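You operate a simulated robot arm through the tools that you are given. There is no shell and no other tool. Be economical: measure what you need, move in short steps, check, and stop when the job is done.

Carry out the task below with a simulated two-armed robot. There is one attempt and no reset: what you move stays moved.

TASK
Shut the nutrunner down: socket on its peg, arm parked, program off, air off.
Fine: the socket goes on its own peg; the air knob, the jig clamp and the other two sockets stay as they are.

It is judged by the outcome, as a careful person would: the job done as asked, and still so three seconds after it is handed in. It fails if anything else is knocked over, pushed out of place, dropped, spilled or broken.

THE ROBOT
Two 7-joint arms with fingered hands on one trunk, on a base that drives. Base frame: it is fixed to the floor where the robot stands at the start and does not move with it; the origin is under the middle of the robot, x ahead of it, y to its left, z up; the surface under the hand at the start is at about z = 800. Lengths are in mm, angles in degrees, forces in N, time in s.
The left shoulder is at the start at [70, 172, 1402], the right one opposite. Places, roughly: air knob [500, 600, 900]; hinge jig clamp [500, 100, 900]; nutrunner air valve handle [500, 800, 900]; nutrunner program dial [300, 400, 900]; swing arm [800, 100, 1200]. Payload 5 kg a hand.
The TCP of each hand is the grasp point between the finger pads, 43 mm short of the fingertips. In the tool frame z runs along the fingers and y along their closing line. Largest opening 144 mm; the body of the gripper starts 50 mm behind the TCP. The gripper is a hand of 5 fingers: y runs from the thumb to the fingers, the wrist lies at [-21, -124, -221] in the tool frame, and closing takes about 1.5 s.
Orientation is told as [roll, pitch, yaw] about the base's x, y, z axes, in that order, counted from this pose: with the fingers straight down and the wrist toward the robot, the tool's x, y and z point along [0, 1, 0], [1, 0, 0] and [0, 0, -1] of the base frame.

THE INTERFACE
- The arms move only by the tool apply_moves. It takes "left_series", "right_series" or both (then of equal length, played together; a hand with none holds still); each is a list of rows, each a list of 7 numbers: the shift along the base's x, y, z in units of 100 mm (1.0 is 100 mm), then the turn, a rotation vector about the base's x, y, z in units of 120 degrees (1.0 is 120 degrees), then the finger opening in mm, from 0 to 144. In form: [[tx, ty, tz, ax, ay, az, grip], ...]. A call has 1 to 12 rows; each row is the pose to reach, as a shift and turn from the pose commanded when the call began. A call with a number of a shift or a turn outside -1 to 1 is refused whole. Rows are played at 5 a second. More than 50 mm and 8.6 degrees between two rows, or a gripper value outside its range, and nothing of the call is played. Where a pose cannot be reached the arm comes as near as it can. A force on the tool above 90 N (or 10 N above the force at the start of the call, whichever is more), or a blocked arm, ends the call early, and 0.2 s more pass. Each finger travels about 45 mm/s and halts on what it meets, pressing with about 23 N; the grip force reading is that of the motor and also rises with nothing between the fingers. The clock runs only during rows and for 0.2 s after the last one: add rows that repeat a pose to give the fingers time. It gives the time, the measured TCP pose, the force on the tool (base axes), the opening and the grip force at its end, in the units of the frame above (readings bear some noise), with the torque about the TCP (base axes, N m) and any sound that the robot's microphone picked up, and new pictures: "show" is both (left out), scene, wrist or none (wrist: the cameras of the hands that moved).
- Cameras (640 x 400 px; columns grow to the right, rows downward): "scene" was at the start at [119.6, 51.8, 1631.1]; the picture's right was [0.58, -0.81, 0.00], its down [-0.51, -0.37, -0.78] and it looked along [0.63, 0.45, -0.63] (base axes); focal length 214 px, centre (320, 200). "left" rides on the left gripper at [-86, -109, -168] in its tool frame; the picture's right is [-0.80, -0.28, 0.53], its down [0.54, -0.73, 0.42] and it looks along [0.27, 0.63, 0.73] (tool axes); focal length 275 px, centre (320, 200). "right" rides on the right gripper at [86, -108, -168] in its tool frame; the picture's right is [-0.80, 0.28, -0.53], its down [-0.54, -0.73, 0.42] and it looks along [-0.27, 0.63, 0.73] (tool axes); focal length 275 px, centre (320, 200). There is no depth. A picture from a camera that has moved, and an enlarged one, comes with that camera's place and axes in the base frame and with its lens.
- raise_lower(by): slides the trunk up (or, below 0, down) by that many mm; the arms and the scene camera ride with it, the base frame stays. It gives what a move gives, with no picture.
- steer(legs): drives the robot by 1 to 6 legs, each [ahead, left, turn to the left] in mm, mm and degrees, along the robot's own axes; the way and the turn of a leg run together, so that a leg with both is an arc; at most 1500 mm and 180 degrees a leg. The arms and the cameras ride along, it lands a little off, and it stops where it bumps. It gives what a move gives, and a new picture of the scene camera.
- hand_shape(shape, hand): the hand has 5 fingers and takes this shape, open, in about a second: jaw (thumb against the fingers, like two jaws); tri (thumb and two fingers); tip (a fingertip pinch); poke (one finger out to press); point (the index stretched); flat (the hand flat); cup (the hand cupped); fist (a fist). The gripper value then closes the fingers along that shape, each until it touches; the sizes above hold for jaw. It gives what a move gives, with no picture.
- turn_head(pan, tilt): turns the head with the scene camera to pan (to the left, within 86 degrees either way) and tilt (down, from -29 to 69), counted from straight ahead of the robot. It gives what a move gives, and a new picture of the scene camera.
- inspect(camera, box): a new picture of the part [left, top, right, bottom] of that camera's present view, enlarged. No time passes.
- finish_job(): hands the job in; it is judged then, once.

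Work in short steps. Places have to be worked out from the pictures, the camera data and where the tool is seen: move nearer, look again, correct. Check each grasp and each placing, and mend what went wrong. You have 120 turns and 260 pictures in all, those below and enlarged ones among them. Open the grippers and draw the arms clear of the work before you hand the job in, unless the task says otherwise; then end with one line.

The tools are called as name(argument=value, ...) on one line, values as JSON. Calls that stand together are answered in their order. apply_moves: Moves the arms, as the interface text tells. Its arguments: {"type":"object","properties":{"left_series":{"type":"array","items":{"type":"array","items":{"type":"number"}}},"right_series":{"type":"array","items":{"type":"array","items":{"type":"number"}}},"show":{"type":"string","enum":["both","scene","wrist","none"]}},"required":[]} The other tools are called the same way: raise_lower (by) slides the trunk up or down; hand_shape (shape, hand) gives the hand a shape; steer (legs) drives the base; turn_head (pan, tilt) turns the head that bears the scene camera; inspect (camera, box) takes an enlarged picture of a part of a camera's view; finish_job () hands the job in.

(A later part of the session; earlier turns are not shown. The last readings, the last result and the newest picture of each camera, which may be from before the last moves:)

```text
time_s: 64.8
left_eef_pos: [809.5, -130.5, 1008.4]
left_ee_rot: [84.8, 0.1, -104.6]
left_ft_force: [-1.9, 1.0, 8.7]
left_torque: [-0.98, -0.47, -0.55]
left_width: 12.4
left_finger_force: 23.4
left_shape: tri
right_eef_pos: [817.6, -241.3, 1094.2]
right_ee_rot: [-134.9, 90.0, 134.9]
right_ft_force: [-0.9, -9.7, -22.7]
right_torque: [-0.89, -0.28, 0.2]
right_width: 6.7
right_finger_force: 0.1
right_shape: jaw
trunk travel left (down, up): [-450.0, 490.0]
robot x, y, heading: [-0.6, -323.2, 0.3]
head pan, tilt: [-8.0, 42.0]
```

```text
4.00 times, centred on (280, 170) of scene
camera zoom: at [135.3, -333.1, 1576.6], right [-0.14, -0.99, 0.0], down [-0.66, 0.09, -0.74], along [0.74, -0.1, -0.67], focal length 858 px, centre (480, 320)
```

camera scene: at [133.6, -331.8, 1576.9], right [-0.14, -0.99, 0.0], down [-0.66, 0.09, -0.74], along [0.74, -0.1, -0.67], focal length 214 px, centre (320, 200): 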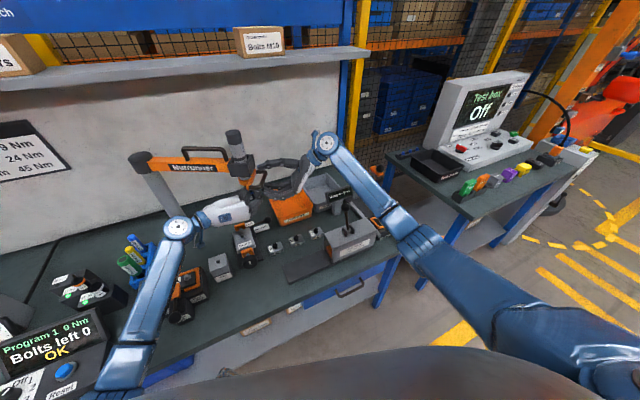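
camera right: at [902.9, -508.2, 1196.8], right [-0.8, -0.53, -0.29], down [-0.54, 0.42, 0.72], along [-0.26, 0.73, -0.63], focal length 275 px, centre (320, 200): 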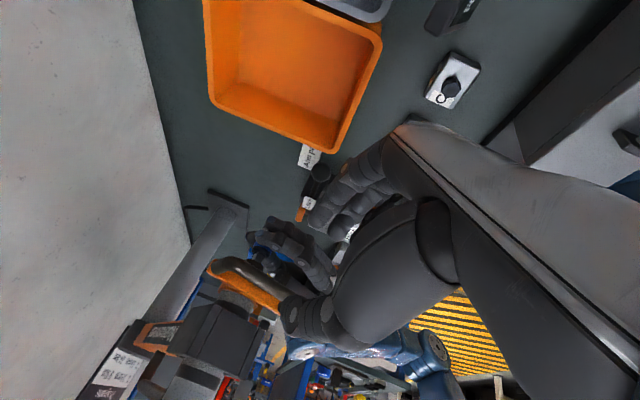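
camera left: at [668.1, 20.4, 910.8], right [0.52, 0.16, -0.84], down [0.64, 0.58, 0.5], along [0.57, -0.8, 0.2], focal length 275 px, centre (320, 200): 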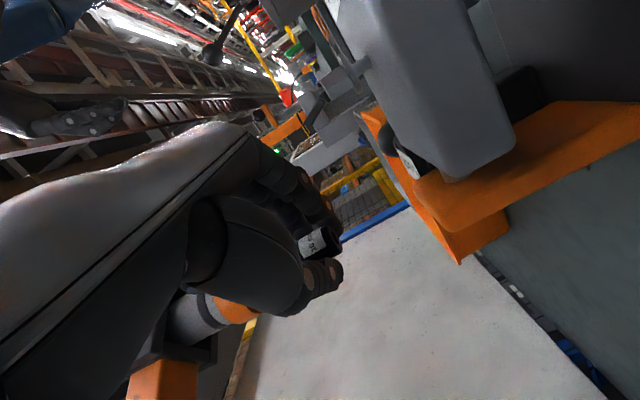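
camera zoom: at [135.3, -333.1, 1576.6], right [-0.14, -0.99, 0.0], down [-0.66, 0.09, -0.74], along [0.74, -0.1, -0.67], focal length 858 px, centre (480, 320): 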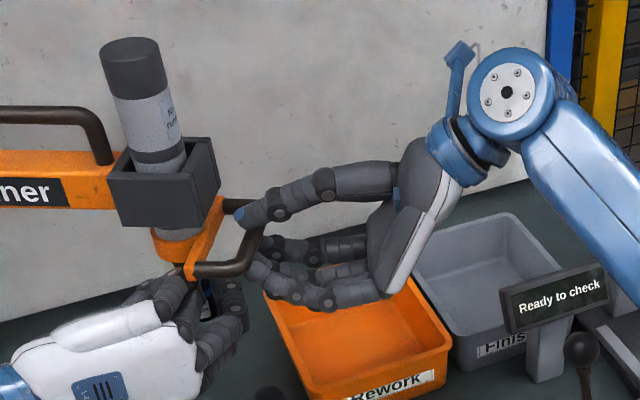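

The right fingers bear up under the bar (-23 N on that hand). Now I pull the left hand down while the right holds.

apply_moves(left_series=[[0, 0, 0, 0, 0, 0, 0], [0, 0, 0, 0, 0, 0, 0], [0, 0, -0.06, 0, 0, 0, 0], [0, 0, -0.12, 0, 0, 0, 0], [0, 0, -0.18, 0, 0, 0, 0], [0, 0, -0.24, 0, 0, 0, 0], [0, 0, -0.3, 0, 0, 0, 0]], right_series=[[0, 0, 0, 0, 0, 0, 0], [0, 0, 0, 0, 0, 0, 0], [0, 0, 0, 0, 0, 0, 0], [0, 0, 0, 0, 0, 0, 0], [0, 0, 0, 0, 0, 0, 0], [0, 0, 0, 0, 0, 0, 0], [0, 0, 0, 0, 0, 0, 0]], show="wrist")

inspect(camera="scene", box=[220, 120, 340, 220])

inspect(camera="left", box=[220, 160, 460, 360])

```text
time_s: 66.4
left_eef_pos: [806.8, -131.6, 971.7]
left_ee_rot: [84.2, -0.1, -104.9]
left_ft_force: [-1.3, -1.3, -3.4]
left_torque: [-0.04, -0.18, 0.06]
left_width: 9.5
left_finger_force: 23.2
left_shape: tri
right_eef_pos: [818.2, -240.3, 1098.2]
right_ee_rot: [137.2, 89.6, 46.9]
right_ft_force: [0.2, 3.5, -9.5]
right_torque: [-0.29, -0.05, 0.18]
right_width: 8.5
right_finger_force: 23.0
right_shape: jaw
trunk travel left (down, up): [-450.0, 490.0]
robot x, y, heading: [-0.7, -325.7, 0.4]
head pan, tilt: [-8.0, 42.0]
camera right: at [903.6, -409.1, 1205.9], right [-0.8, -0.53, -0.29], down [-0.54, 0.42, 0.73], along [-0.26, 0.74, -0.62], focal length 275 px, centre (320, 200)
camera left: at [665.3, 18.8, 903.2], right [0.51, 0.16, -0.85], down [0.65, 0.58, 0.5], along [0.57, -0.8, 0.19], focal length 275 px, centre (320, 200)
```

right: 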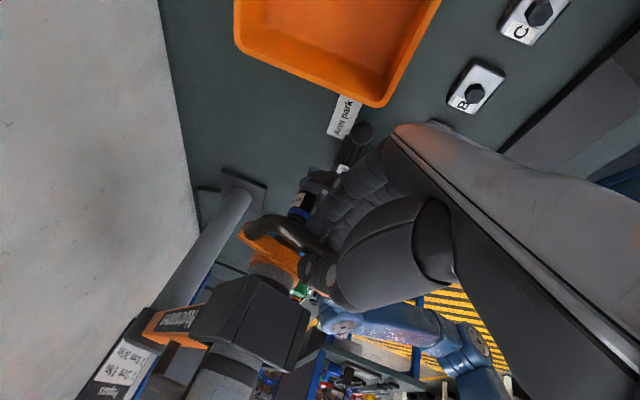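
left: 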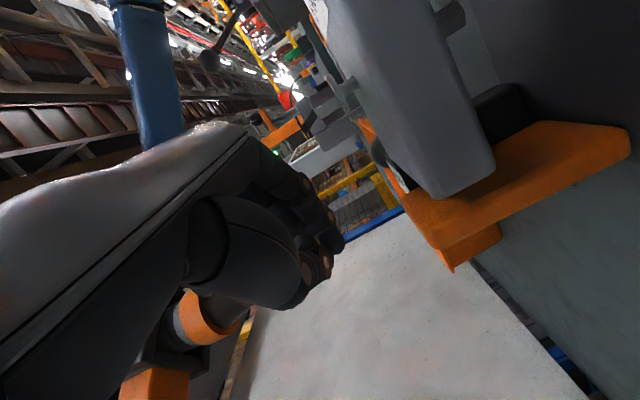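

```text
4.00 times, centred on (280, 170) of scene
camera zoom: at [134.8, -332.1, 1576.3], right [-0.14, -0.99, 0.0], down [-0.66, 0.09, -0.74], along [0.74, -0.1, -0.67], focal length 858 px, centre (480, 320)
```

zoom: 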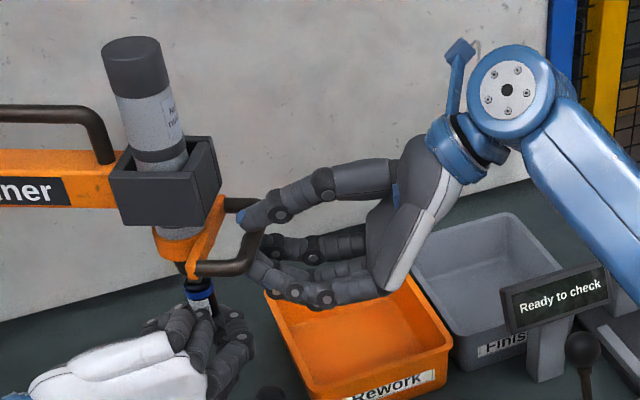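

```text
2.00 times, centred on (340, 260) of left
camera zoom: at [665.3, 18.8, 903.2], right [0.51, 0.16, -0.85], down [0.65, 0.58, 0.5], along [0.57, -0.8, 0.19], focal length 551 px, centre (280, 80)
```

zoom: 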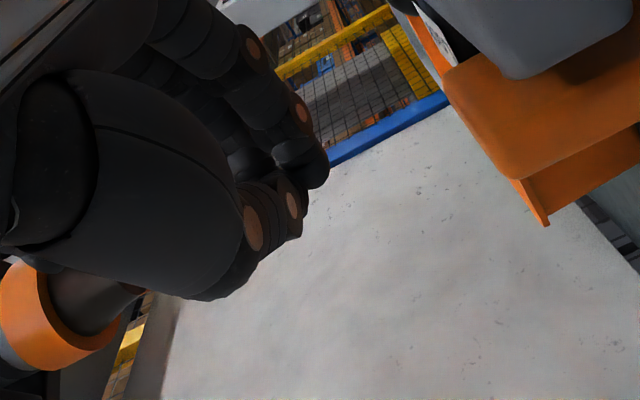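

I need to see whether the socket came off or slipped, so I zoom in.

inspect(camera="scene", box=[255, 175, 290, 215])

inspect(camera="right", box=[230, 150, 350, 290])

```text
10.00 times, centred on (272, 195) of scene
camera zoom: at [134.8, -332.1, 1576.3], right [-0.14, -0.99, 0.0], down [-0.66, 0.09, -0.74], along [0.74, -0.1, -0.67], focal length 2145 px, centre (795, 250)
```

zoom: 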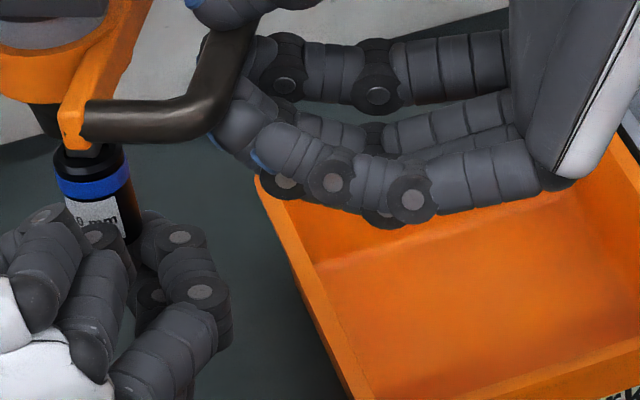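

```text
2.86 times, centred on (290, 220) of right
camera zoom: at [903.6, -409.1, 1205.9], right [-0.8, -0.53, -0.29], down [-0.54, 0.42, 0.73], along [-0.26, 0.74, -0.62], focal length 786 px, centre (406, 143)
```

zoom: 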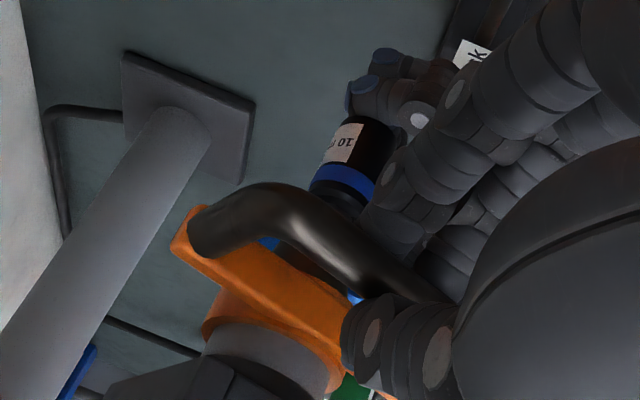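

The socket is still on the spindle and my left fingers slid down it. I need a higher, more central grip. I open, retreat, pitch the left hand up 20° so the folded fingers stay below the plate, and keep the right hand holding.

apply_moves(left_series=[[0, 0, 0, 0, 0, 0, 30], [0, 0, 0, 0, 0, 0, 60], [0, 0, 0, 0, 0, 0, 75], [0, 0, 0, 0, 0, 0, 75], [-0.25, 0.07, 0, 0, 0, 0, 75], [-0.5, 0.13, 0, 0, 0, 0, 75], [-0.75, 0.2, 0, 0, 0, 0, 75], [-0.75, 0.2, 0.1, -0.0144, -0.0537, 0, 75], [-0.75, 0.2, 0.2, -0.0288, -0.1074, 0, 75], [-0.75, 0.2, 0.3, -0.0432, -0.161, 0, 75]], show="wrist")

inspect(camera="left", box=[220, 160, 460, 360])

inspect(camera="scene", box=[220, 120, 340, 220])

```text
time_s: 68.6
left_eef_pos: [735.2, -106.4, 1010.8]
left_ee_rot: [102.2, 0.6, -104.4]
left_ft_force: [35.6, 42.4, 50.7]
left_torque: [14.26, 1.75, -11.85]
left_width: 74.9
left_finger_force: 0.0
left_shape: tri
left hand out of reach, approached as far as the arm can: row 10
right_eef_pos: [815.7, -240.8, 1097.6]
right_ee_rot: [157.6, 89.8, 67.6]
right_ft_force: [-0.9, -0.2, -5.5]
right_torque: [-0.13, -0.06, 0.12]
right_width: 9.1
right_finger_force: 22.6
right_shape: jaw
trunk travel left (down, up): [-450.0, 490.0]
robot x, y, heading: [2.4, -324.2, 0.1]
head pan, tilt: [-8.0, 42.0]
camera left: at [622.1, 37.2, 893.0], right [0.74, 0.11, -0.66], down [0.47, 0.62, 0.63], along [0.48, -0.77, 0.41], focal length 275 px, centre (320, 200)
```

left: 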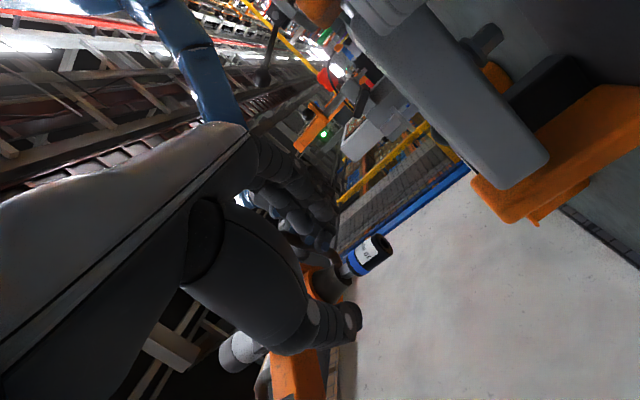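

```text
2.00 times, centred on (340, 260) of left
camera zoom: at [622.1, 37.2, 893.0], right [0.74, 0.11, -0.66], down [0.47, 0.62, 0.63], along [0.48, -0.77, 0.41], focal length 551 px, centre (280, 80)
```

zoom: 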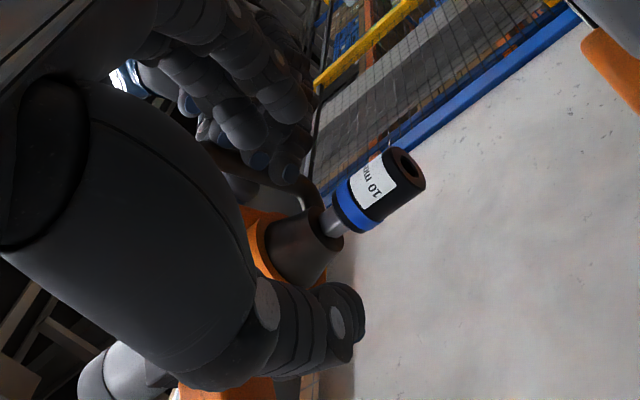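

```text
4.00 times, centred on (280, 170) of scene
camera zoom: at [134.1, -332.8, 1577.3], right [-0.14, -0.99, 0.0], down [-0.66, 0.09, -0.74], along [0.74, -0.1, -0.67], focal length 858 px, centre (480, 320)
```

zoom: 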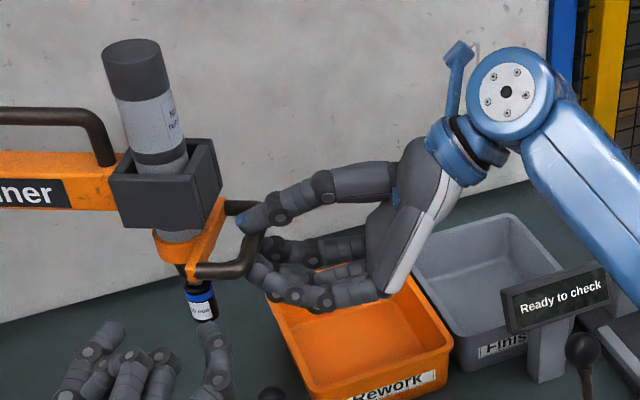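

A large contact force: the pitched-up hand is pressing on something below, probably the Face A jig. I lift and undo the pitch at once.

apply_moves(left_series=[[-0.1, 0.05, 0.3, 0, 0, 0, 75], [-0.25, 0.1, 0.5, 0.0216, 0.0805, 0, 75], [-0.4, 0.2, 0.5, 0.0432, 0.161, 0, 75]], show="both")

inspect(camera="scene", box=[200, 170, 330, 290])

```text
refused: row 2 steps farther than a row can; nothing moved
```

```text
3.33 times, centred on (265, 230) of scene
camera zoom: at [134.1, -332.8, 1577.3], right [-0.14, -0.99, 0.0], down [-0.66, 0.09, -0.74], along [0.74, -0.1, -0.67], focal length 715 px, centre (503, 100)
```

zoom: 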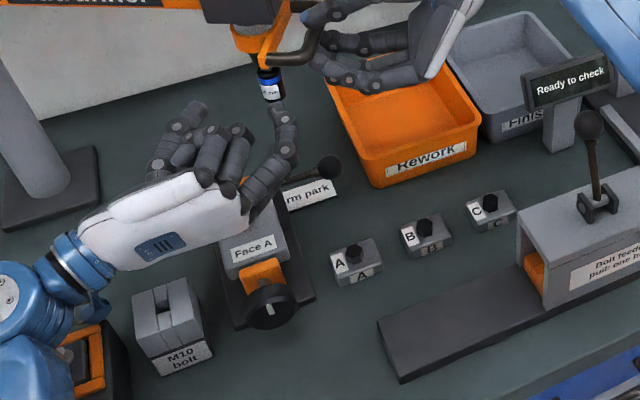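

apply_moves(left_series=[[0, 0, 0.3, 0, 0, 0, 75], [-0.1, 0.05, 0.6, 0, 0, 0, 75], [-0.2, 0.1, 0.6, 0.0144, 0.0537, 0, 75], [-0.3, 0.15, 0.6, 0.0288, 0.1074, 0, 75], [-0.4, 0.2, 0.6, 0.0432, 0.161, 0, 75]], show="both")

inspect(camera="scene", box=[200, 170, 330, 290])

```text
time_s: 69.8
left_eef_pos: [694.8, -89.7, 1064.1]
left_ee_rot: [81.3, -0.2, -104.7]
left_ft_force: [-0.9, -0.7, 0.6]
left_torque: [0.0, -0.04, -0.03]
left_width: 75.0
left_finger_force: 0.0
left_shape: tri
right_eef_pos: [817.3, -239.8, 1097.4]
right_ee_rot: [113.6, 90.0, 23.7]
right_ft_force: [1.1, 3.6, -4.7]
right_torque: [-0.14, -0.09, 0.11]
right_width: 8.9
right_finger_force: 23.1
right_shape: jaw
trunk travel left (down, up): [-450.0, 490.0]
robot x, y, heading: [1.8, -322.5, 0.2]
head pan, tilt: [-8.0, 42.0]
camera scene: at [134.3, -330.9, 1576.7], right [-0.14, -0.99, 0.0], down [-0.66, 0.09, -0.74], along [0.74, -0.1, -0.67], focal length 214 px, centre (320, 200)
camera left: at [549.2, 61.6, 1003.7], right [0.47, 0.17, -0.87], down [0.67, 0.58, 0.47], along [0.58, -0.8, 0.16], focal length 275 px, centre (320, 200)
```

scene: 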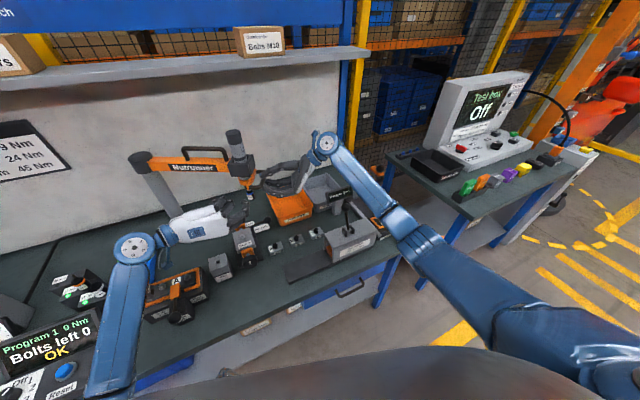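
left: 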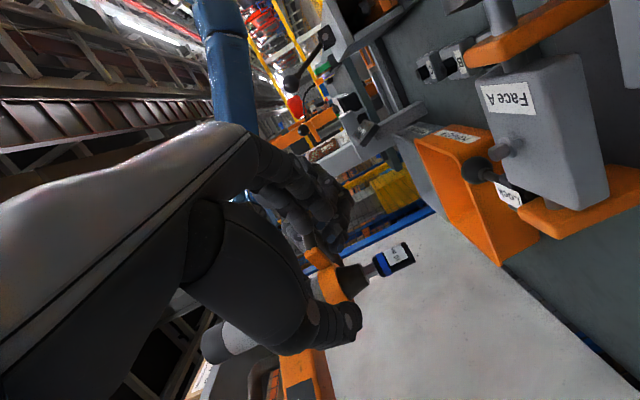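

```text
3.33 times, centred on (265, 230) of scene
camera zoom: at [134.3, -330.9, 1576.7], right [-0.14, -0.99, 0.0], down [-0.66, 0.09, -0.74], along [0.74, -0.1, -0.67], focal length 715 px, centre (503, 100)
```

zoom: 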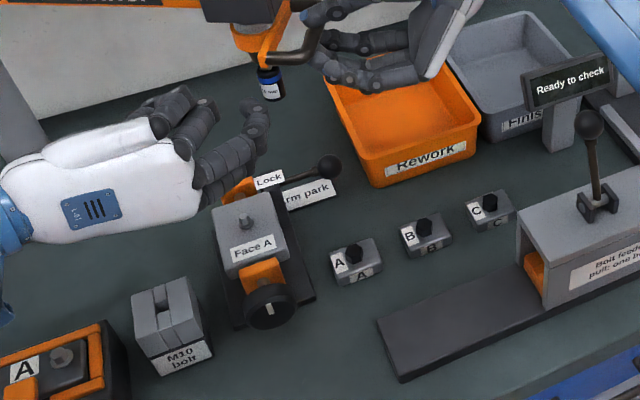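

The jig looks unchanged and forces are back to zero. The socket is still at (824, -142, 1012). I re-approach the known free grasp spot with the pitch back at about -5°.

apply_moves(left_series=[[0.15, -0.1, -0.4, -0.008, -0.03, 0, 75], [0.3, -0.2, -0.53, -0.008, -0.03, 0, 75], [0.6, -0.25, -0.53, -0.008, -0.03, 0, 75], [0.85, -0.3, -0.53, -0.008, -0.03, 0, 75], [1.0, -0.34, -0.53, -0.008, -0.03, 0, 75]], show="none")

apply_moves(left_series=[[0.13, -0.03, 0, 0, 0, 0, 75], [0.13, -0.03, 0.06, 0, 0, 0, 75], [0.13, -0.03, 0.12, 0, 0, 0, 75]], show="wrist")

inspect(camera="left", box=[220, 160, 460, 360])

inspect(camera="scene", box=[240, 160, 300, 215])

```text
time_s: 71.0
left_eef_pos: [796.6, -124.1, 1010.3]
left_ee_rot: [85.3, -0.2, -104.6]
left_ft_force: [0.3, -0.2, 0.2]
left_torque: [-0.01, -0.04, -0.02]
left_width: 75.1
left_finger_force: 0.0
left_shape: tri
right_eef_pos: [817.4, -240.4, 1095.9]
right_ee_rot: [136.1, 89.9, 46.0]
right_ft_force: [0.9, 3.1, -4.9]
right_torque: [-0.12, -0.06, 0.11]
right_width: 8.9
right_finger_force: 22.8
right_shape: jaw
trunk travel left (down, up): [-450.0, 490.0]
robot x, y, heading: [-1.8, -321.6, 0.4]
head pan, tilt: [-8.0, 42.0]
```

```text
time_s: 71.8
left_eef_pos: [809.3, -124.3, 1022.5]
left_ee_rot: [85.3, 0.0, -104.5]
left_ft_force: [-1.0, 9.6, -3.1]
left_torque: [-0.61, -0.13, -0.35]
left_width: 74.9
left_finger_force: 0.0
left_shape: tri
right_eef_pos: [817.6, -239.4, 1096.7]
right_ee_rot: [110.9, 90.0, 20.8]
right_ft_force: [1.0, -2.7, -2.2]
right_torque: [-0.11, -0.07, 0.06]
right_width: 8.9
right_finger_force: 22.9
right_shape: jaw
trunk travel left (down, up): [-450.0, 490.0]
robot x, y, heading: [0.9, -317.8, 0.0]
head pan, tilt: [-8.0, 42.0]
camera left: at [668.0, 25.3, 951.7], right [0.52, 0.16, -0.84], down [0.63, 0.59, 0.5], along [0.57, -0.79, 0.21], focal length 275 px, centre (320, 200)
```

left: 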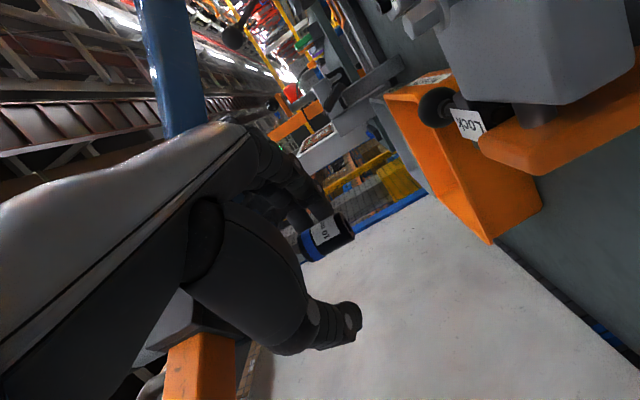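

```text
2.00 times, centred on (340, 260) of left
camera zoom: at [668.0, 25.3, 951.7], right [0.52, 0.16, -0.84], down [0.63, 0.59, 0.5], along [0.57, -0.79, 0.21], focal length 551 px, centre (280, 80)
```

zoom: 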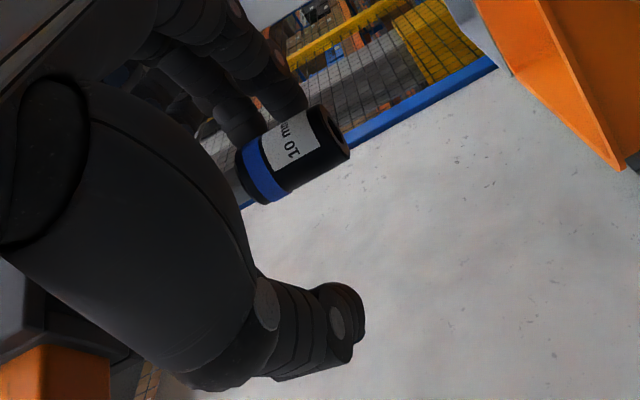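

```text
7.27 times, centred on (270, 188) of scene
camera zoom: at [134.9, -330.7, 1576.8], right [-0.14, -0.99, 0.0], down [-0.66, 0.09, -0.74], along [0.74, -0.1, -0.67], focal length 1560 px, centre (684, 291)
```

zoom: 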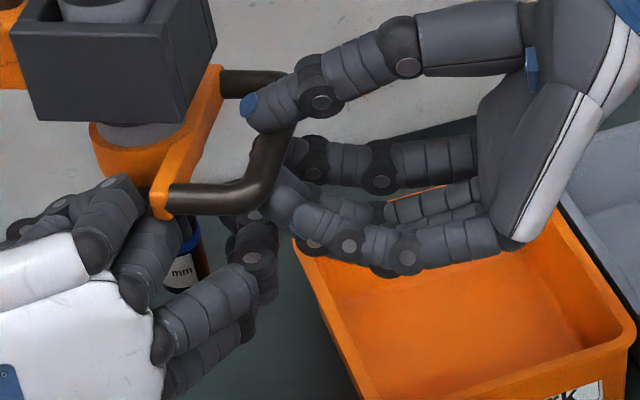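

The socket is now more central between the fingers, with only a light touch of the little finger on the plate end. I shift left 4 mm and close.

apply_moves(left_series=[[0, 0.04, 0, 0, 0, 0, 60], [0, 0.04, 0, 0, 0, 0, 40], [0, 0.04, 0, 0, 0, 0, 20], [0, 0.04, 0, 0, 0, 0, 0], [0, 0.04, 0, 0, 0, 0, 0], [0, 0.02, 0, 0, 0, 0, 0], [0, 0, 0, 0, 0, 0, 0], [0, 0, 0, 0, 0, 0, 0], [0, 0, 0, 0, 0, 0, 0], [0, 0, 0, 0, 0, 0, 0]], show="wrist")

inspect(camera="left", box=[220, 160, 460, 360])

inspect(camera="scene", box=[240, 160, 300, 215])

```text
time_s: 74.0
left_eef_pos: [808.9, -124.9, 1023.0]
left_ee_rot: [85.4, -0.2, -104.4]
left_ft_force: [10.7, 16.7, 0.7]
left_torque: [-0.78, 0.03, -0.15]
left_width: 15.6
left_finger_force: 23.2
left_shape: tri
right_eef_pos: [816.7, -240.1, 1095.0]
right_ee_rot: [95.6, 89.8, 5.6]
right_ft_force: [-7.3, -7.9, -2.7]
right_torque: [-0.13, -0.04, 0.38]
right_width: 8.9
right_finger_force: 23.0
right_shape: jaw
trunk travel left (down, up): [-450.0, 490.0]
robot x, y, heading: [-2.2, -320.7, 0.1]
head pan, tilt: [-8.0, 42.0]
camera left: at [666.8, 25.1, 951.5], right [0.52, 0.16, -0.84], down [0.63, 0.59, 0.5], along [0.57, -0.79, 0.21], focal length 275 px, centre (320, 200)
```

left: 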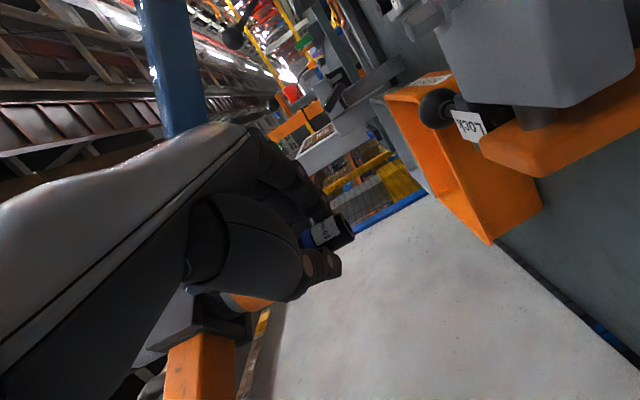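

```text
2.00 times, centred on (340, 260) of left
camera zoom: at [666.8, 25.1, 951.5], right [0.52, 0.16, -0.84], down [0.63, 0.59, 0.5], along [0.57, -0.79, 0.21], focal length 551 px, centre (280, 80)
```

zoom: 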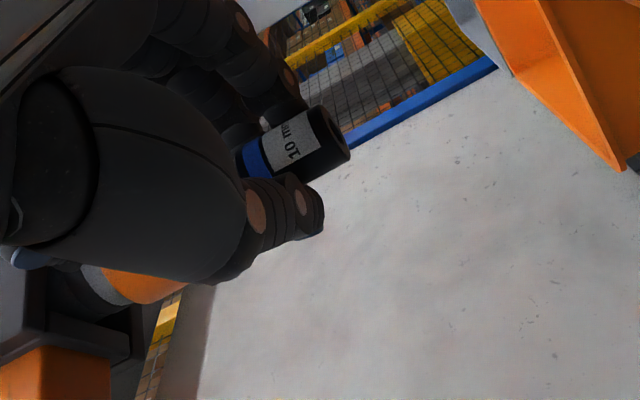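

```text
7.27 times, centred on (270, 188) of scene
camera zoom: at [134.8, -330.3, 1576.8], right [-0.14, -0.99, 0.0], down [-0.66, 0.09, -0.74], along [0.74, -0.1, -0.67], focal length 1560 px, centre (684, 291)
```

zoom: 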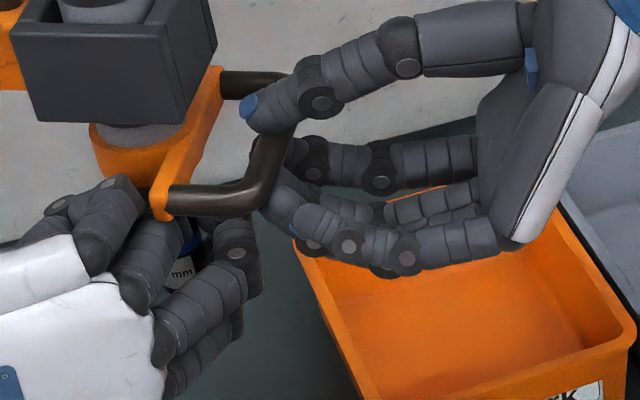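

Grip closed higher on the socket, with its lower end protruding. I pull down again with the right hand holding.

apply_moves(left_series=[[0, 0, -0.05, 0, 0, 0, 0], [0, 0, -0.1, 0, 0, 0, 0], [0, 0, -0.15, 0, 0, 0, 0], [0, 0, -0.2, 0, 0, 0, 0], [0, 0, -0.25, 0, 0, 0, 0], [0, 0, -0.3, 0, 0, 0, 0]], show="wrist")

inspect(camera="left", box=[220, 160, 460, 360])

inspect(camera="scene", box=[240, 160, 300, 215])

```text
time_s: 75.4
left_eef_pos: [808.3, -126.8, 995.3]
left_ee_rot: [85.6, -0.1, -104.5]
left_ft_force: [16.3, 5.5, 33.9]
left_torque: [-0.76, -0.64, 0.38]
left_width: 13.9
left_finger_force: 22.9
left_shape: tri
right_eef_pos: [816.2, -240.3, 1095.6]
right_ee_rot: [-24.9, 89.9, -115.0]
right_ft_force: [-12.4, 1.9, -29.9]
right_torque: [-1.12, 0.08, 0.51]
right_width: 10.1
right_finger_force: 22.4
right_shape: jaw
trunk travel left (down, up): [-450.0, 490.0]
robot x, y, heading: [0.3, -327.6, 0.1]
head pan, tilt: [-8.0, 42.0]
camera left: at [667.6, 22.9, 922.9], right [0.53, 0.15, -0.84], down [0.63, 0.59, 0.51], along [0.57, -0.8, 0.21], focal length 275 px, centre (320, 200)
```

left: 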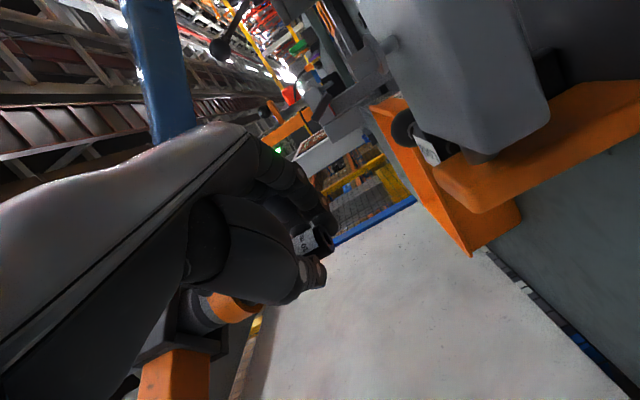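

```text
2.00 times, centred on (340, 260) of left
camera zoom: at [667.6, 22.9, 922.9], right [0.53, 0.15, -0.84], down [0.63, 0.59, 0.51], along [0.57, -0.8, 0.21], focal length 551 px, centre (280, 80)
```

zoom: 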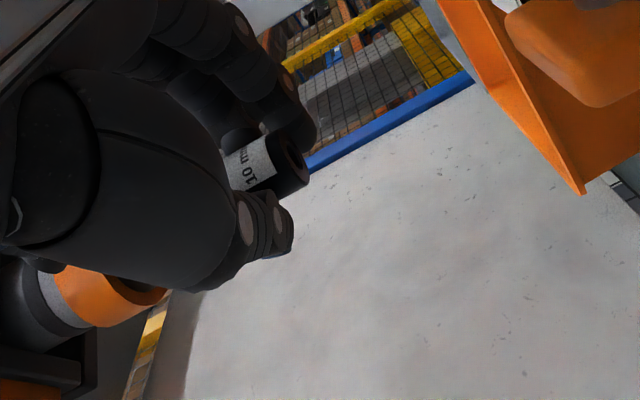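

```text
7.27 times, centred on (270, 188) of scene
camera zoom: at [133.8, -331.4, 1576.9], right [-0.14, -0.99, 0.0], down [-0.66, 0.09, -0.74], along [0.74, -0.1, -0.67], focal length 1560 px, centre (684, 291)
```

zoom: 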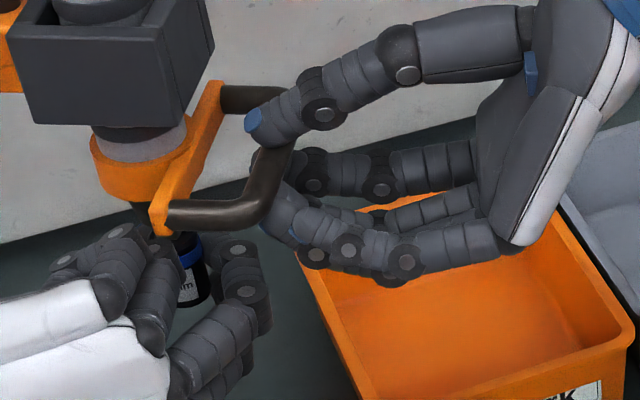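

About 34 N is being applied and the socket is still on. I pull another 15 mm to see whether it pops or slips.

apply_moves(left_series=[[0, 0, -0.05, 0, 0, 0, 0], [0, 0, -0.1, 0, 0, 0, 0], [0, 0, -0.15, 0, 0, 0, 0], [0, 0, -0.2, 0, 0, 0, 0]], show="wrist")

inspect(camera="left", box=[220, 160, 460, 360])

inspect(camera="scene", box=[240, 160, 300, 215])

```text
time_s: 76.4
left_eef_pos: [806.5, -128.6, 968.9]
left_ee_rot: [84.9, -0.1, -104.8]
left_ft_force: [1.2, 0.2, -0.3]
left_torque: [0.01, 0.01, 0.01]
left_width: 12.8
left_finger_force: 23.5
left_shape: tri
right_eef_pos: [818.2, -241.7, 1099.9]
right_ee_rot: [136.5, 89.5, 46.3]
right_ft_force: [-1.9, -0.8, -4.6]
right_torque: [-0.13, -0.06, 0.13]
right_width: 9.7
right_finger_force: 22.7
right_shape: jaw
trunk travel left (down, up): [-450.0, 490.0]
robot x, y, heading: [2.0, -323.1, 0.2]
head pan, tilt: [-8.0, 42.0]
camera left: at [665.2, 21.9, 899.0], right [0.52, 0.16, -0.84], down [0.64, 0.58, 0.5], along [0.57, -0.8, 0.2], focal length 275 px, centre (320, 200)
```

left: 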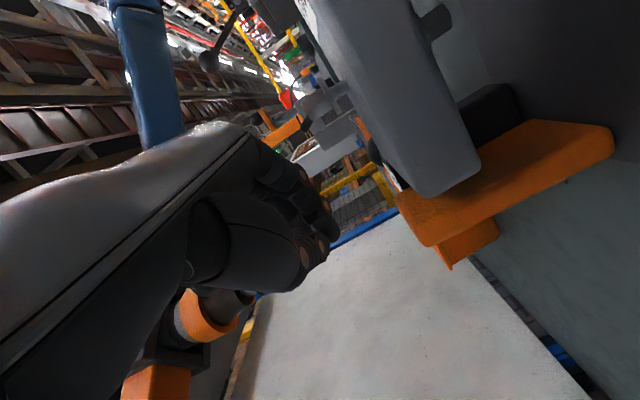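

```text
2.00 times, centred on (340, 260) of left
camera zoom: at [665.2, 21.9, 899.0], right [0.52, 0.16, -0.84], down [0.64, 0.58, 0.5], along [0.57, -0.8, 0.2], focal length 551 px, centre (280, 80)
```

zoom: 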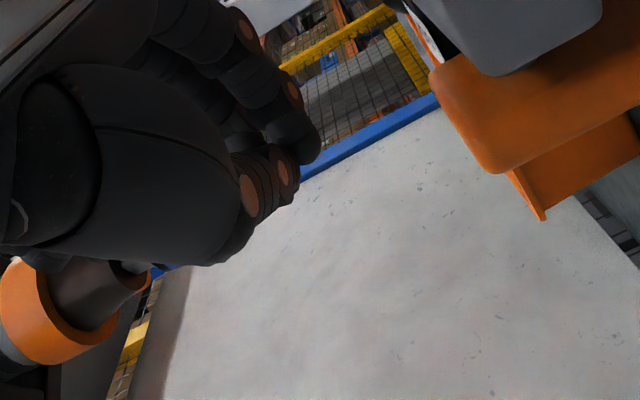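

```text
7.27 times, centred on (270, 188) of scene
camera zoom: at [134.4, -332.3, 1576.7], right [-0.14, -0.99, 0.0], down [-0.66, 0.09, -0.74], along [0.74, -0.1, -0.67], focal length 1560 px, centre (684, 291)
```

zoom: 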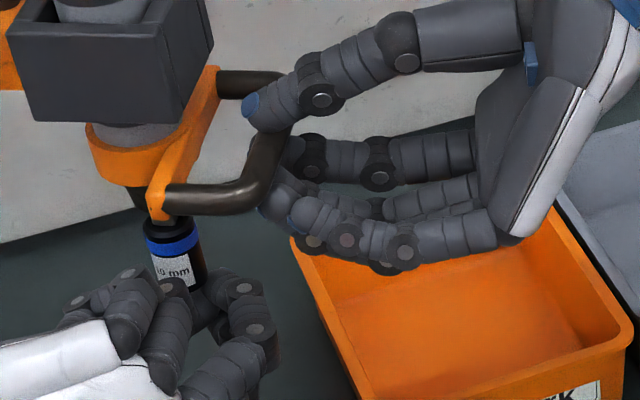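

It slipped again at about 34 N, so a straight pull by hand isn't the way. The pegs lie at radius 361–366 mm from the arm's post, on the tool's own arc. So the intended method is to swing the tool over the 10 mm peg, lower it so the peg keeps the socket, then lift and park. I release both hands and back away.

apply_moves(left_series=[[0, 0, 0, 0, 0, 0, 40], [0, 0, 0, 0, 0, 0, 75], [0, 0, 0, 0, 0, 0, 75], [-0.2, 0.05, 0, 0, 0, 0, 75], [-0.5, 0.13, 0, 0, 0, 0, 75], [-0.8, 0.21, 0, 0, 0, 0, 75], [-1.0, 0.3, 0.2, 0, 0, 0, 75]], right_series=[[0, 0, 0, 0, 0, 0, 30], [0, 0, 0, 0, 0, 0, 60], [0, 0, -0.05, 0, 0, 0, 70], [0, 0, -0.05, 0, 0, 0, 70], [0, -0.3, -0.05, 0, 0, 0, 70], [0, -0.65, -0.05, 0, 0, 0, 70], [0, -1.0, 0.0, 0, 0, 0, 70]], show="scene")

inspect(camera="scene", box=[190, 110, 340, 280])

```text
time_s: 78.0
left_eef_pos: [706.1, -99.1, 994.3]
left_ee_rot: [85.2, 0.1, -104.7]
left_ft_force: [-0.8, -0.2, 0.5]
left_torque: [0.01, 0.03, 0.01]
left_width: 74.8
left_finger_force: 0.0
left_shape: tri
right_eef_pos: [814.7, -341.5, 1098.4]
right_ee_rot: [140.6, 89.8, 50.7]
right_ft_force: [0.4, 0.9, -0.4]
right_torque: [-0.03, 0.04, -0.04]
right_width: 69.9
right_finger_force: 0.0
right_shape: jaw
trunk travel left (down, up): [-450.0, 490.0]
robot x, y, heading: [1.2, -320.2, 0.3]
head pan, tilt: [-8.0, 42.0]
camera scene: at [133.2, -333.7, 1576.8], right [-0.14, -0.99, 0.0], down [-0.66, 0.09, -0.74], along [0.74, -0.1, -0.67], focal length 214 px, centre (320, 200)
```

scene: 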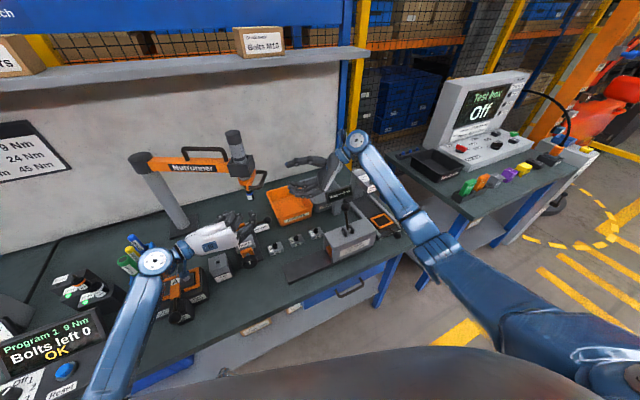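

```text
2.35 times, centred on (265, 195) of scene
camera zoom: at [133.2, -333.7, 1576.8], right [-0.14, -0.99, 0.0], down [-0.66, 0.09, -0.74], along [0.74, -0.1, -0.67], focal length 505 px, centre (449, 212)
```

zoom: 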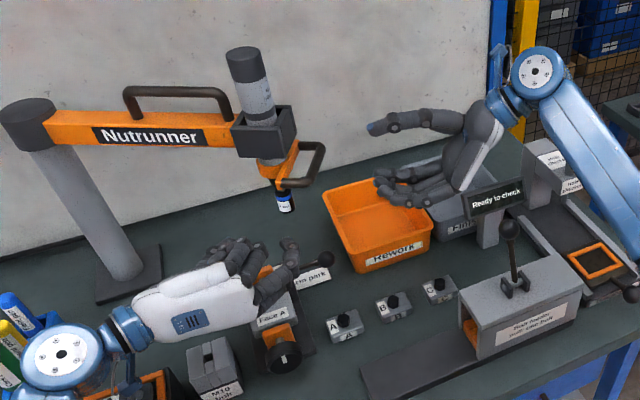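

Both hands are clear. I now raise and un-rotate both hands to neutral (fingers down), in two halves, drawing back from the bench items.

apply_moves(left_series=[[-0.2, 0.1, 0.2, 0, 0, 0, 75], [-0.3, 0.12, 0.35, -0.03, 0.0396, 0.0432, 90], [-0.4, 0.14, 0.5, -0.061, 0.0791, 0.0864, 100], [-0.5, 0.16, 0.6, -0.091, 0.1187, 0.1296, 100], [-0.6, 0.18, 0.7, -0.121, 0.1583, 0.1728, 100], [-0.6, 0.2, 0.8, -0.152, 0.1978, 0.2159, 100], [-0.6, 0.22, 0.9, -0.182, 0.2374, 0.2591, 100], [-0.6, 0.25, 1.0, -0.2125, 0.277, 0.3023, 100], [-0.6, 0.25, 1.0, -0.2429, 0.3165, 0.3455, 100]], right_series=[[-0.1, -0.1, 0.2, 0, 0, 0, 70], [-0.2, -0.15, 0.4, -0.036, -0.036, 0.036, 70], [-0.3, -0.2, 0.5, -0.072, -0.072, 0.072, 70], [-0.4, -0.25, 0.6, -0.108, -0.108, 0.108, 70], [-0.5, -0.3, 0.7, -0.144, -0.144, 0.144, 70], [-0.6, -0.3, 0.8, -0.18, -0.18, 0.18, 70], [-0.7, -0.3, 0.9, -0.217, -0.217, 0.217, 70], [-0.8, -0.3, 1.0, -0.253, -0.253, 0.253, 70], [-0.9, -0.3, 1.0, -0.289, -0.289, 0.289, 70]], show="none")

apply_moves(left_series=[[-0.1, 0, 0.1, -0.03, 0.0396, 0.0432, 100], [-0.2, 0, 0.2, -0.061, 0.0791, 0.0864, 120], [-0.3, 0, 0.3, -0.091, 0.1187, 0.1296, 120], [-0.4, 0, 0.4, -0.121, 0.1583, 0.1728, 120], [-0.5, 0, 0.5, -0.152, 0.1978, 0.2159, 120], [-0.6, 0, 0.6, -0.182, 0.2374, 0.2591, 120], [-0.6, 0, 0.7, -0.2125, 0.277, 0.3023, 120], [-0.6, 0, 0.8, -0.2429, 0.3165, 0.3455, 120]], right_series=[[-0.12, 0, 0.1, -0.036, -0.036, 0.036, 100], [-0.24, 0, 0.2, -0.072, -0.072, 0.072, 100], [-0.36, 0, 0.3, -0.108, -0.108, 0.108, 100], [-0.48, 0, 0.4, -0.144, -0.144, 0.144, 100], [-0.6, 0, 0.5, -0.18, -0.18, 0.18, 100], [-0.72, 0, 0.6, -0.217, -0.217, 0.217, 100], [-0.84, 0, 0.7, -0.253, -0.253, 0.253, 100], [-0.96, 0, 0.8, -0.289, -0.289, 0.289, 100]], show="none")

hand_shape(hand="left", shape="jaw")

raise_lower(by=200)

```text
time_s: 80.0
left_eef_pos: [648.0, -72.1, 1092.7]
left_ee_rot: [42.6, -21.5, -51.9]
left_ft_force: [0.2, 0.3, 0.2]
left_torque: [0.03, 0.01, 0.04]
left_width: 99.8
left_finger_force: 0.1
left_shape: tri
right_eef_pos: [728.0, -371.1, 1196.9]
right_ee_rot: [26.7, 41.7, -26.3]
right_ft_force: [0.3, 0.1, -0.6]
right_torque: [0.02, 0.0, -0.01]
right_width: 69.8
right_finger_force: 0.1
right_shape: jaw
trunk travel left (down, up): [-450.0, 490.0]
robot x, y, heading: [3.2, -323.4, 0.1]
head pan, tilt: [-8.0, 42.0]
```

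```text
time_s: 81.8
left_eef_pos: [585.7, -73.2, 1173.5]
left_ee_rot: [0.4, 0.5, 0.2]
left_ft_force: [-0.3, 0.1, 0.6]
left_torque: [0.0, -0.04, -0.01]
left_width: 119.6
left_finger_force: 0.1
left_shape: tri
right_eef_pos: [630.2, -371.2, 1278.3]
right_ee_rot: [0.0, 0.0, 0.3]
right_ft_force: [0.0, 0.5, 0.0]
right_torque: [0.02, -0.03, 0.01]
right_width: 99.7
right_finger_force: 0.1
right_shape: jaw
trunk travel left (down, up): [-450.0, 490.0]
robot x, y, heading: [0.5, -318.9, 0.3]
head pan, tilt: [-8.0, 42.0]
```

```text
time_s: 82.7
left_eef_pos: [588.3, -71.4, 1173.9]
left_ee_rot: [0.2, 0.3, 0.2]
left_ft_force: [-0.5, 0.2, 0.9]
left_torque: [0.01, -0.03, 0.02]
left_width: 143.9
left_finger_force: 0.2
left_shape: jaw
right_eef_pos: [631.6, -369.8, 1277.1]
right_ee_rot: [0.0, 0.1, 0.2]
right_ft_force: [-0.5, 0.0, -1.1]
right_torque: [0.0, 0.02, 0.01]
right_width: 99.6
right_finger_force: 0.1
right_shape: jaw
trunk travel left (down, up): [-450.0, 490.0]
robot x, y, heading: [4.1, -324.4, 0.1]
head pan, tilt: [-8.0, 42.0]
```

```text
time_s: 84.9
left_eef_pos: [586.9, -71.3, 1374.3]
left_ee_rot: [0.3, 0.5, 0.1]
left_ft_force: [0.0, 0.3, 0.0]
left_torque: [0.02, -0.03, 0.02]
left_width: 144.1
left_finger_force: 0.0
left_shape: jaw
right_eef_pos: [632.3, -368.3, 1477.2]
right_ee_rot: [0.0, 0.0, 0.2]
right_ft_force: [-0.1, 0.2, -1.0]
right_torque: [-0.03, 0.0, 0.02]
right_width: 99.6
right_finger_force: 0.1
right_shape: jaw
trunk travel left (down, up): [-650.0, 290.0]
robot x, y, heading: [1.2, -317.7, 0.4]
head pan, tilt: [-8.0, 42.0]
```

Both hands are neutral and high. I move the right hand aside, then drive left so the left hand can reach both the park spot and the peg.

apply_moves(right_series=[[-0.3, -0.3, 0.1, 0, 0, 0, 100], [-0.6, -0.6, 0.2, 0, 0, 0, 100], [-0.95, -0.9, 0.2, 0, 0, 0, 100]], show="none")

apply_moves(right_series=[[-0.3, -0.3, 0, 0, 0, 0, 100], [-0.6, -0.6, 0, 0, 0, 0, 100], [-0.95, -0.9, 0, 0, 0, 0, 100]], show="none")

steer(legs=[[0, 360, 0]])

turn_head(pan=10, tilt=42)

inspect(camera="scene", box=[240, 120, 460, 270])

```text
time_s: 85.7
left_eef_pos: [586.2, -73.8, 1374.2]
left_ee_rot: [0.4, 0.2, 0.2]
left_ft_force: [-0.7, 0.0, 0.4]
left_torque: [0.01, -0.06, 0.02]
left_width: 143.4
left_finger_force: 0.1
left_shape: jaw
right_eef_pos: [532.9, -463.1, 1496.3]
right_ee_rot: [0.1, 0.0, 0.3]
right_ft_force: [-1.3, -0.7, 0.4]
right_torque: [-0.02, -0.03, 0.02]
right_width: 99.9
right_finger_force: 0.2
right_shape: jaw
trunk travel left (down, up): [-650.0, 290.0]
robot x, y, heading: [-1.3, -323.7, 0.1]
head pan, tilt: [-8.0, 42.0]
```

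```text
time_s: 86.5
left_eef_pos: [586.6, -73.5, 1374.5]
left_ee_rot: [0.4, 0.3, 0.2]
left_ft_force: [0.1, -0.1, 0.4]
left_torque: [0.01, -0.02, 0.0]
left_width: 144.1
left_finger_force: 0.1
left_shape: jaw
right_eef_pos: [483.9, -550.1, 1523.5]
right_ee_rot: [0.1, 0.2, 0.3]
right_ft_force: [0.2, -0.5, -0.2]
right_torque: [0.02, 0.0, 0.04]
right_width: 99.8
right_finger_force: 0.0
right_shape: jaw
right hand out of reach, approached as far as the arm can: row 2, 3
trunk travel left (down, up): [-650.0, 290.0]
robot x, y, heading: [2.8, -320.1, 0.3]
head pan, tilt: [-8.0, 42.0]
```

```text
time_s: 88.8
left_eef_pos: [584.2, 294.6, 1373.5]
left_ee_rot: [0.4, 0.4, 0.2]
left_ft_force: [0.1, -0.5, -0.1]
left_torque: [0.03, -0.01, 0.0]
left_width: 144.1
left_finger_force: 0.0
left_shape: jaw
right_eef_pos: [484.6, -185.0, 1524.2]
right_ee_rot: [0.1, 0.2, 0.3]
right_ft_force: [0.4, -0.9, 0.0]
right_torque: [0.01, -0.02, -0.07]
right_width: 99.4
right_finger_force: 0.2
right_shape: jaw
trunk travel left (down, up): [-650.0, 290.0]
robot x, y, heading: [-0.7, 49.0, 0.4]
head pan, tilt: [-8.0, 42.0]
camera scene: at [132.4, 32.7, 1776.8], right [-0.13, -0.99, 0.0], down [-0.66, 0.09, -0.74], along [0.74, -0.1, -0.67], focal length 214 px, centre (320, 200)
```

scene: 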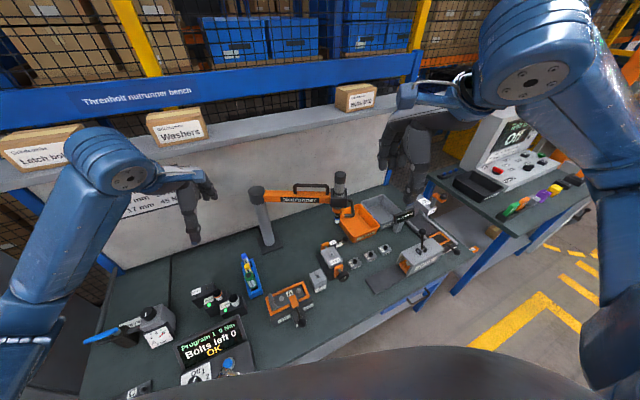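

```text
time_s: 89.6
left_eef_pos: [585.6, 297.3, 1374.2]
left_ee_rot: [0.3, 0.4, 0.3]
left_ft_force: [0.8, -0.2, 0.1]
left_torque: [0.02, -0.01, 0.01]
left_width: 144.0
left_finger_force: 0.1
left_shape: jaw
right_eef_pos: [484.5, -181.5, 1525.3]
right_ee_rot: [0.0, 0.2, 0.3]
right_ft_force: [-0.5, -0.4, -0.2]
right_torque: [0.02, 0.0, 0.02]
right_width: 99.4
right_finger_force: 0.1
right_shape: jaw
trunk travel left (down, up): [-650.0, 290.0]
robot x, y, heading: [4.1, 42.3, 0.3]
head pan, tilt: [10.0, 42.0]
camera scene: at [131.8, 62.9, 1776.8], right [0.18, -0.98, 0.0], down [-0.66, -0.12, -0.74], along [0.73, 0.13, -0.67], focal length 214 px, centre (320, 200)
```

scene: 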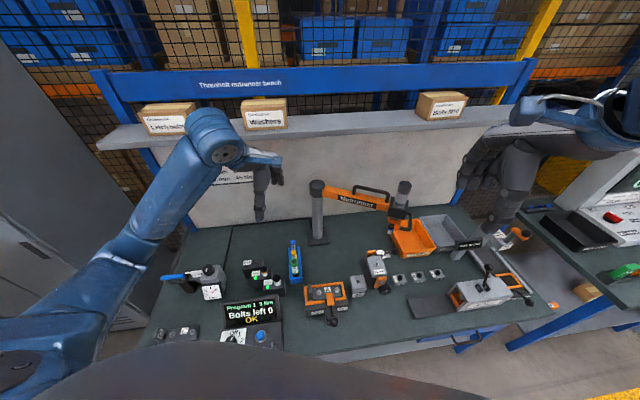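

```text
2.67 times, centred on (350, 195) of scene
camera zoom: at [131.8, 62.9, 1776.8], right [0.18, -0.98, 0.0], down [-0.66, -0.12, -0.74], along [0.73, 0.13, -0.67], focal length 572 px, centre (240, 213)
```

zoom: 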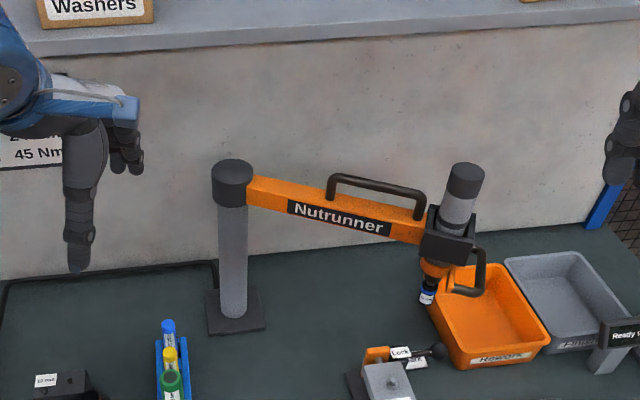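

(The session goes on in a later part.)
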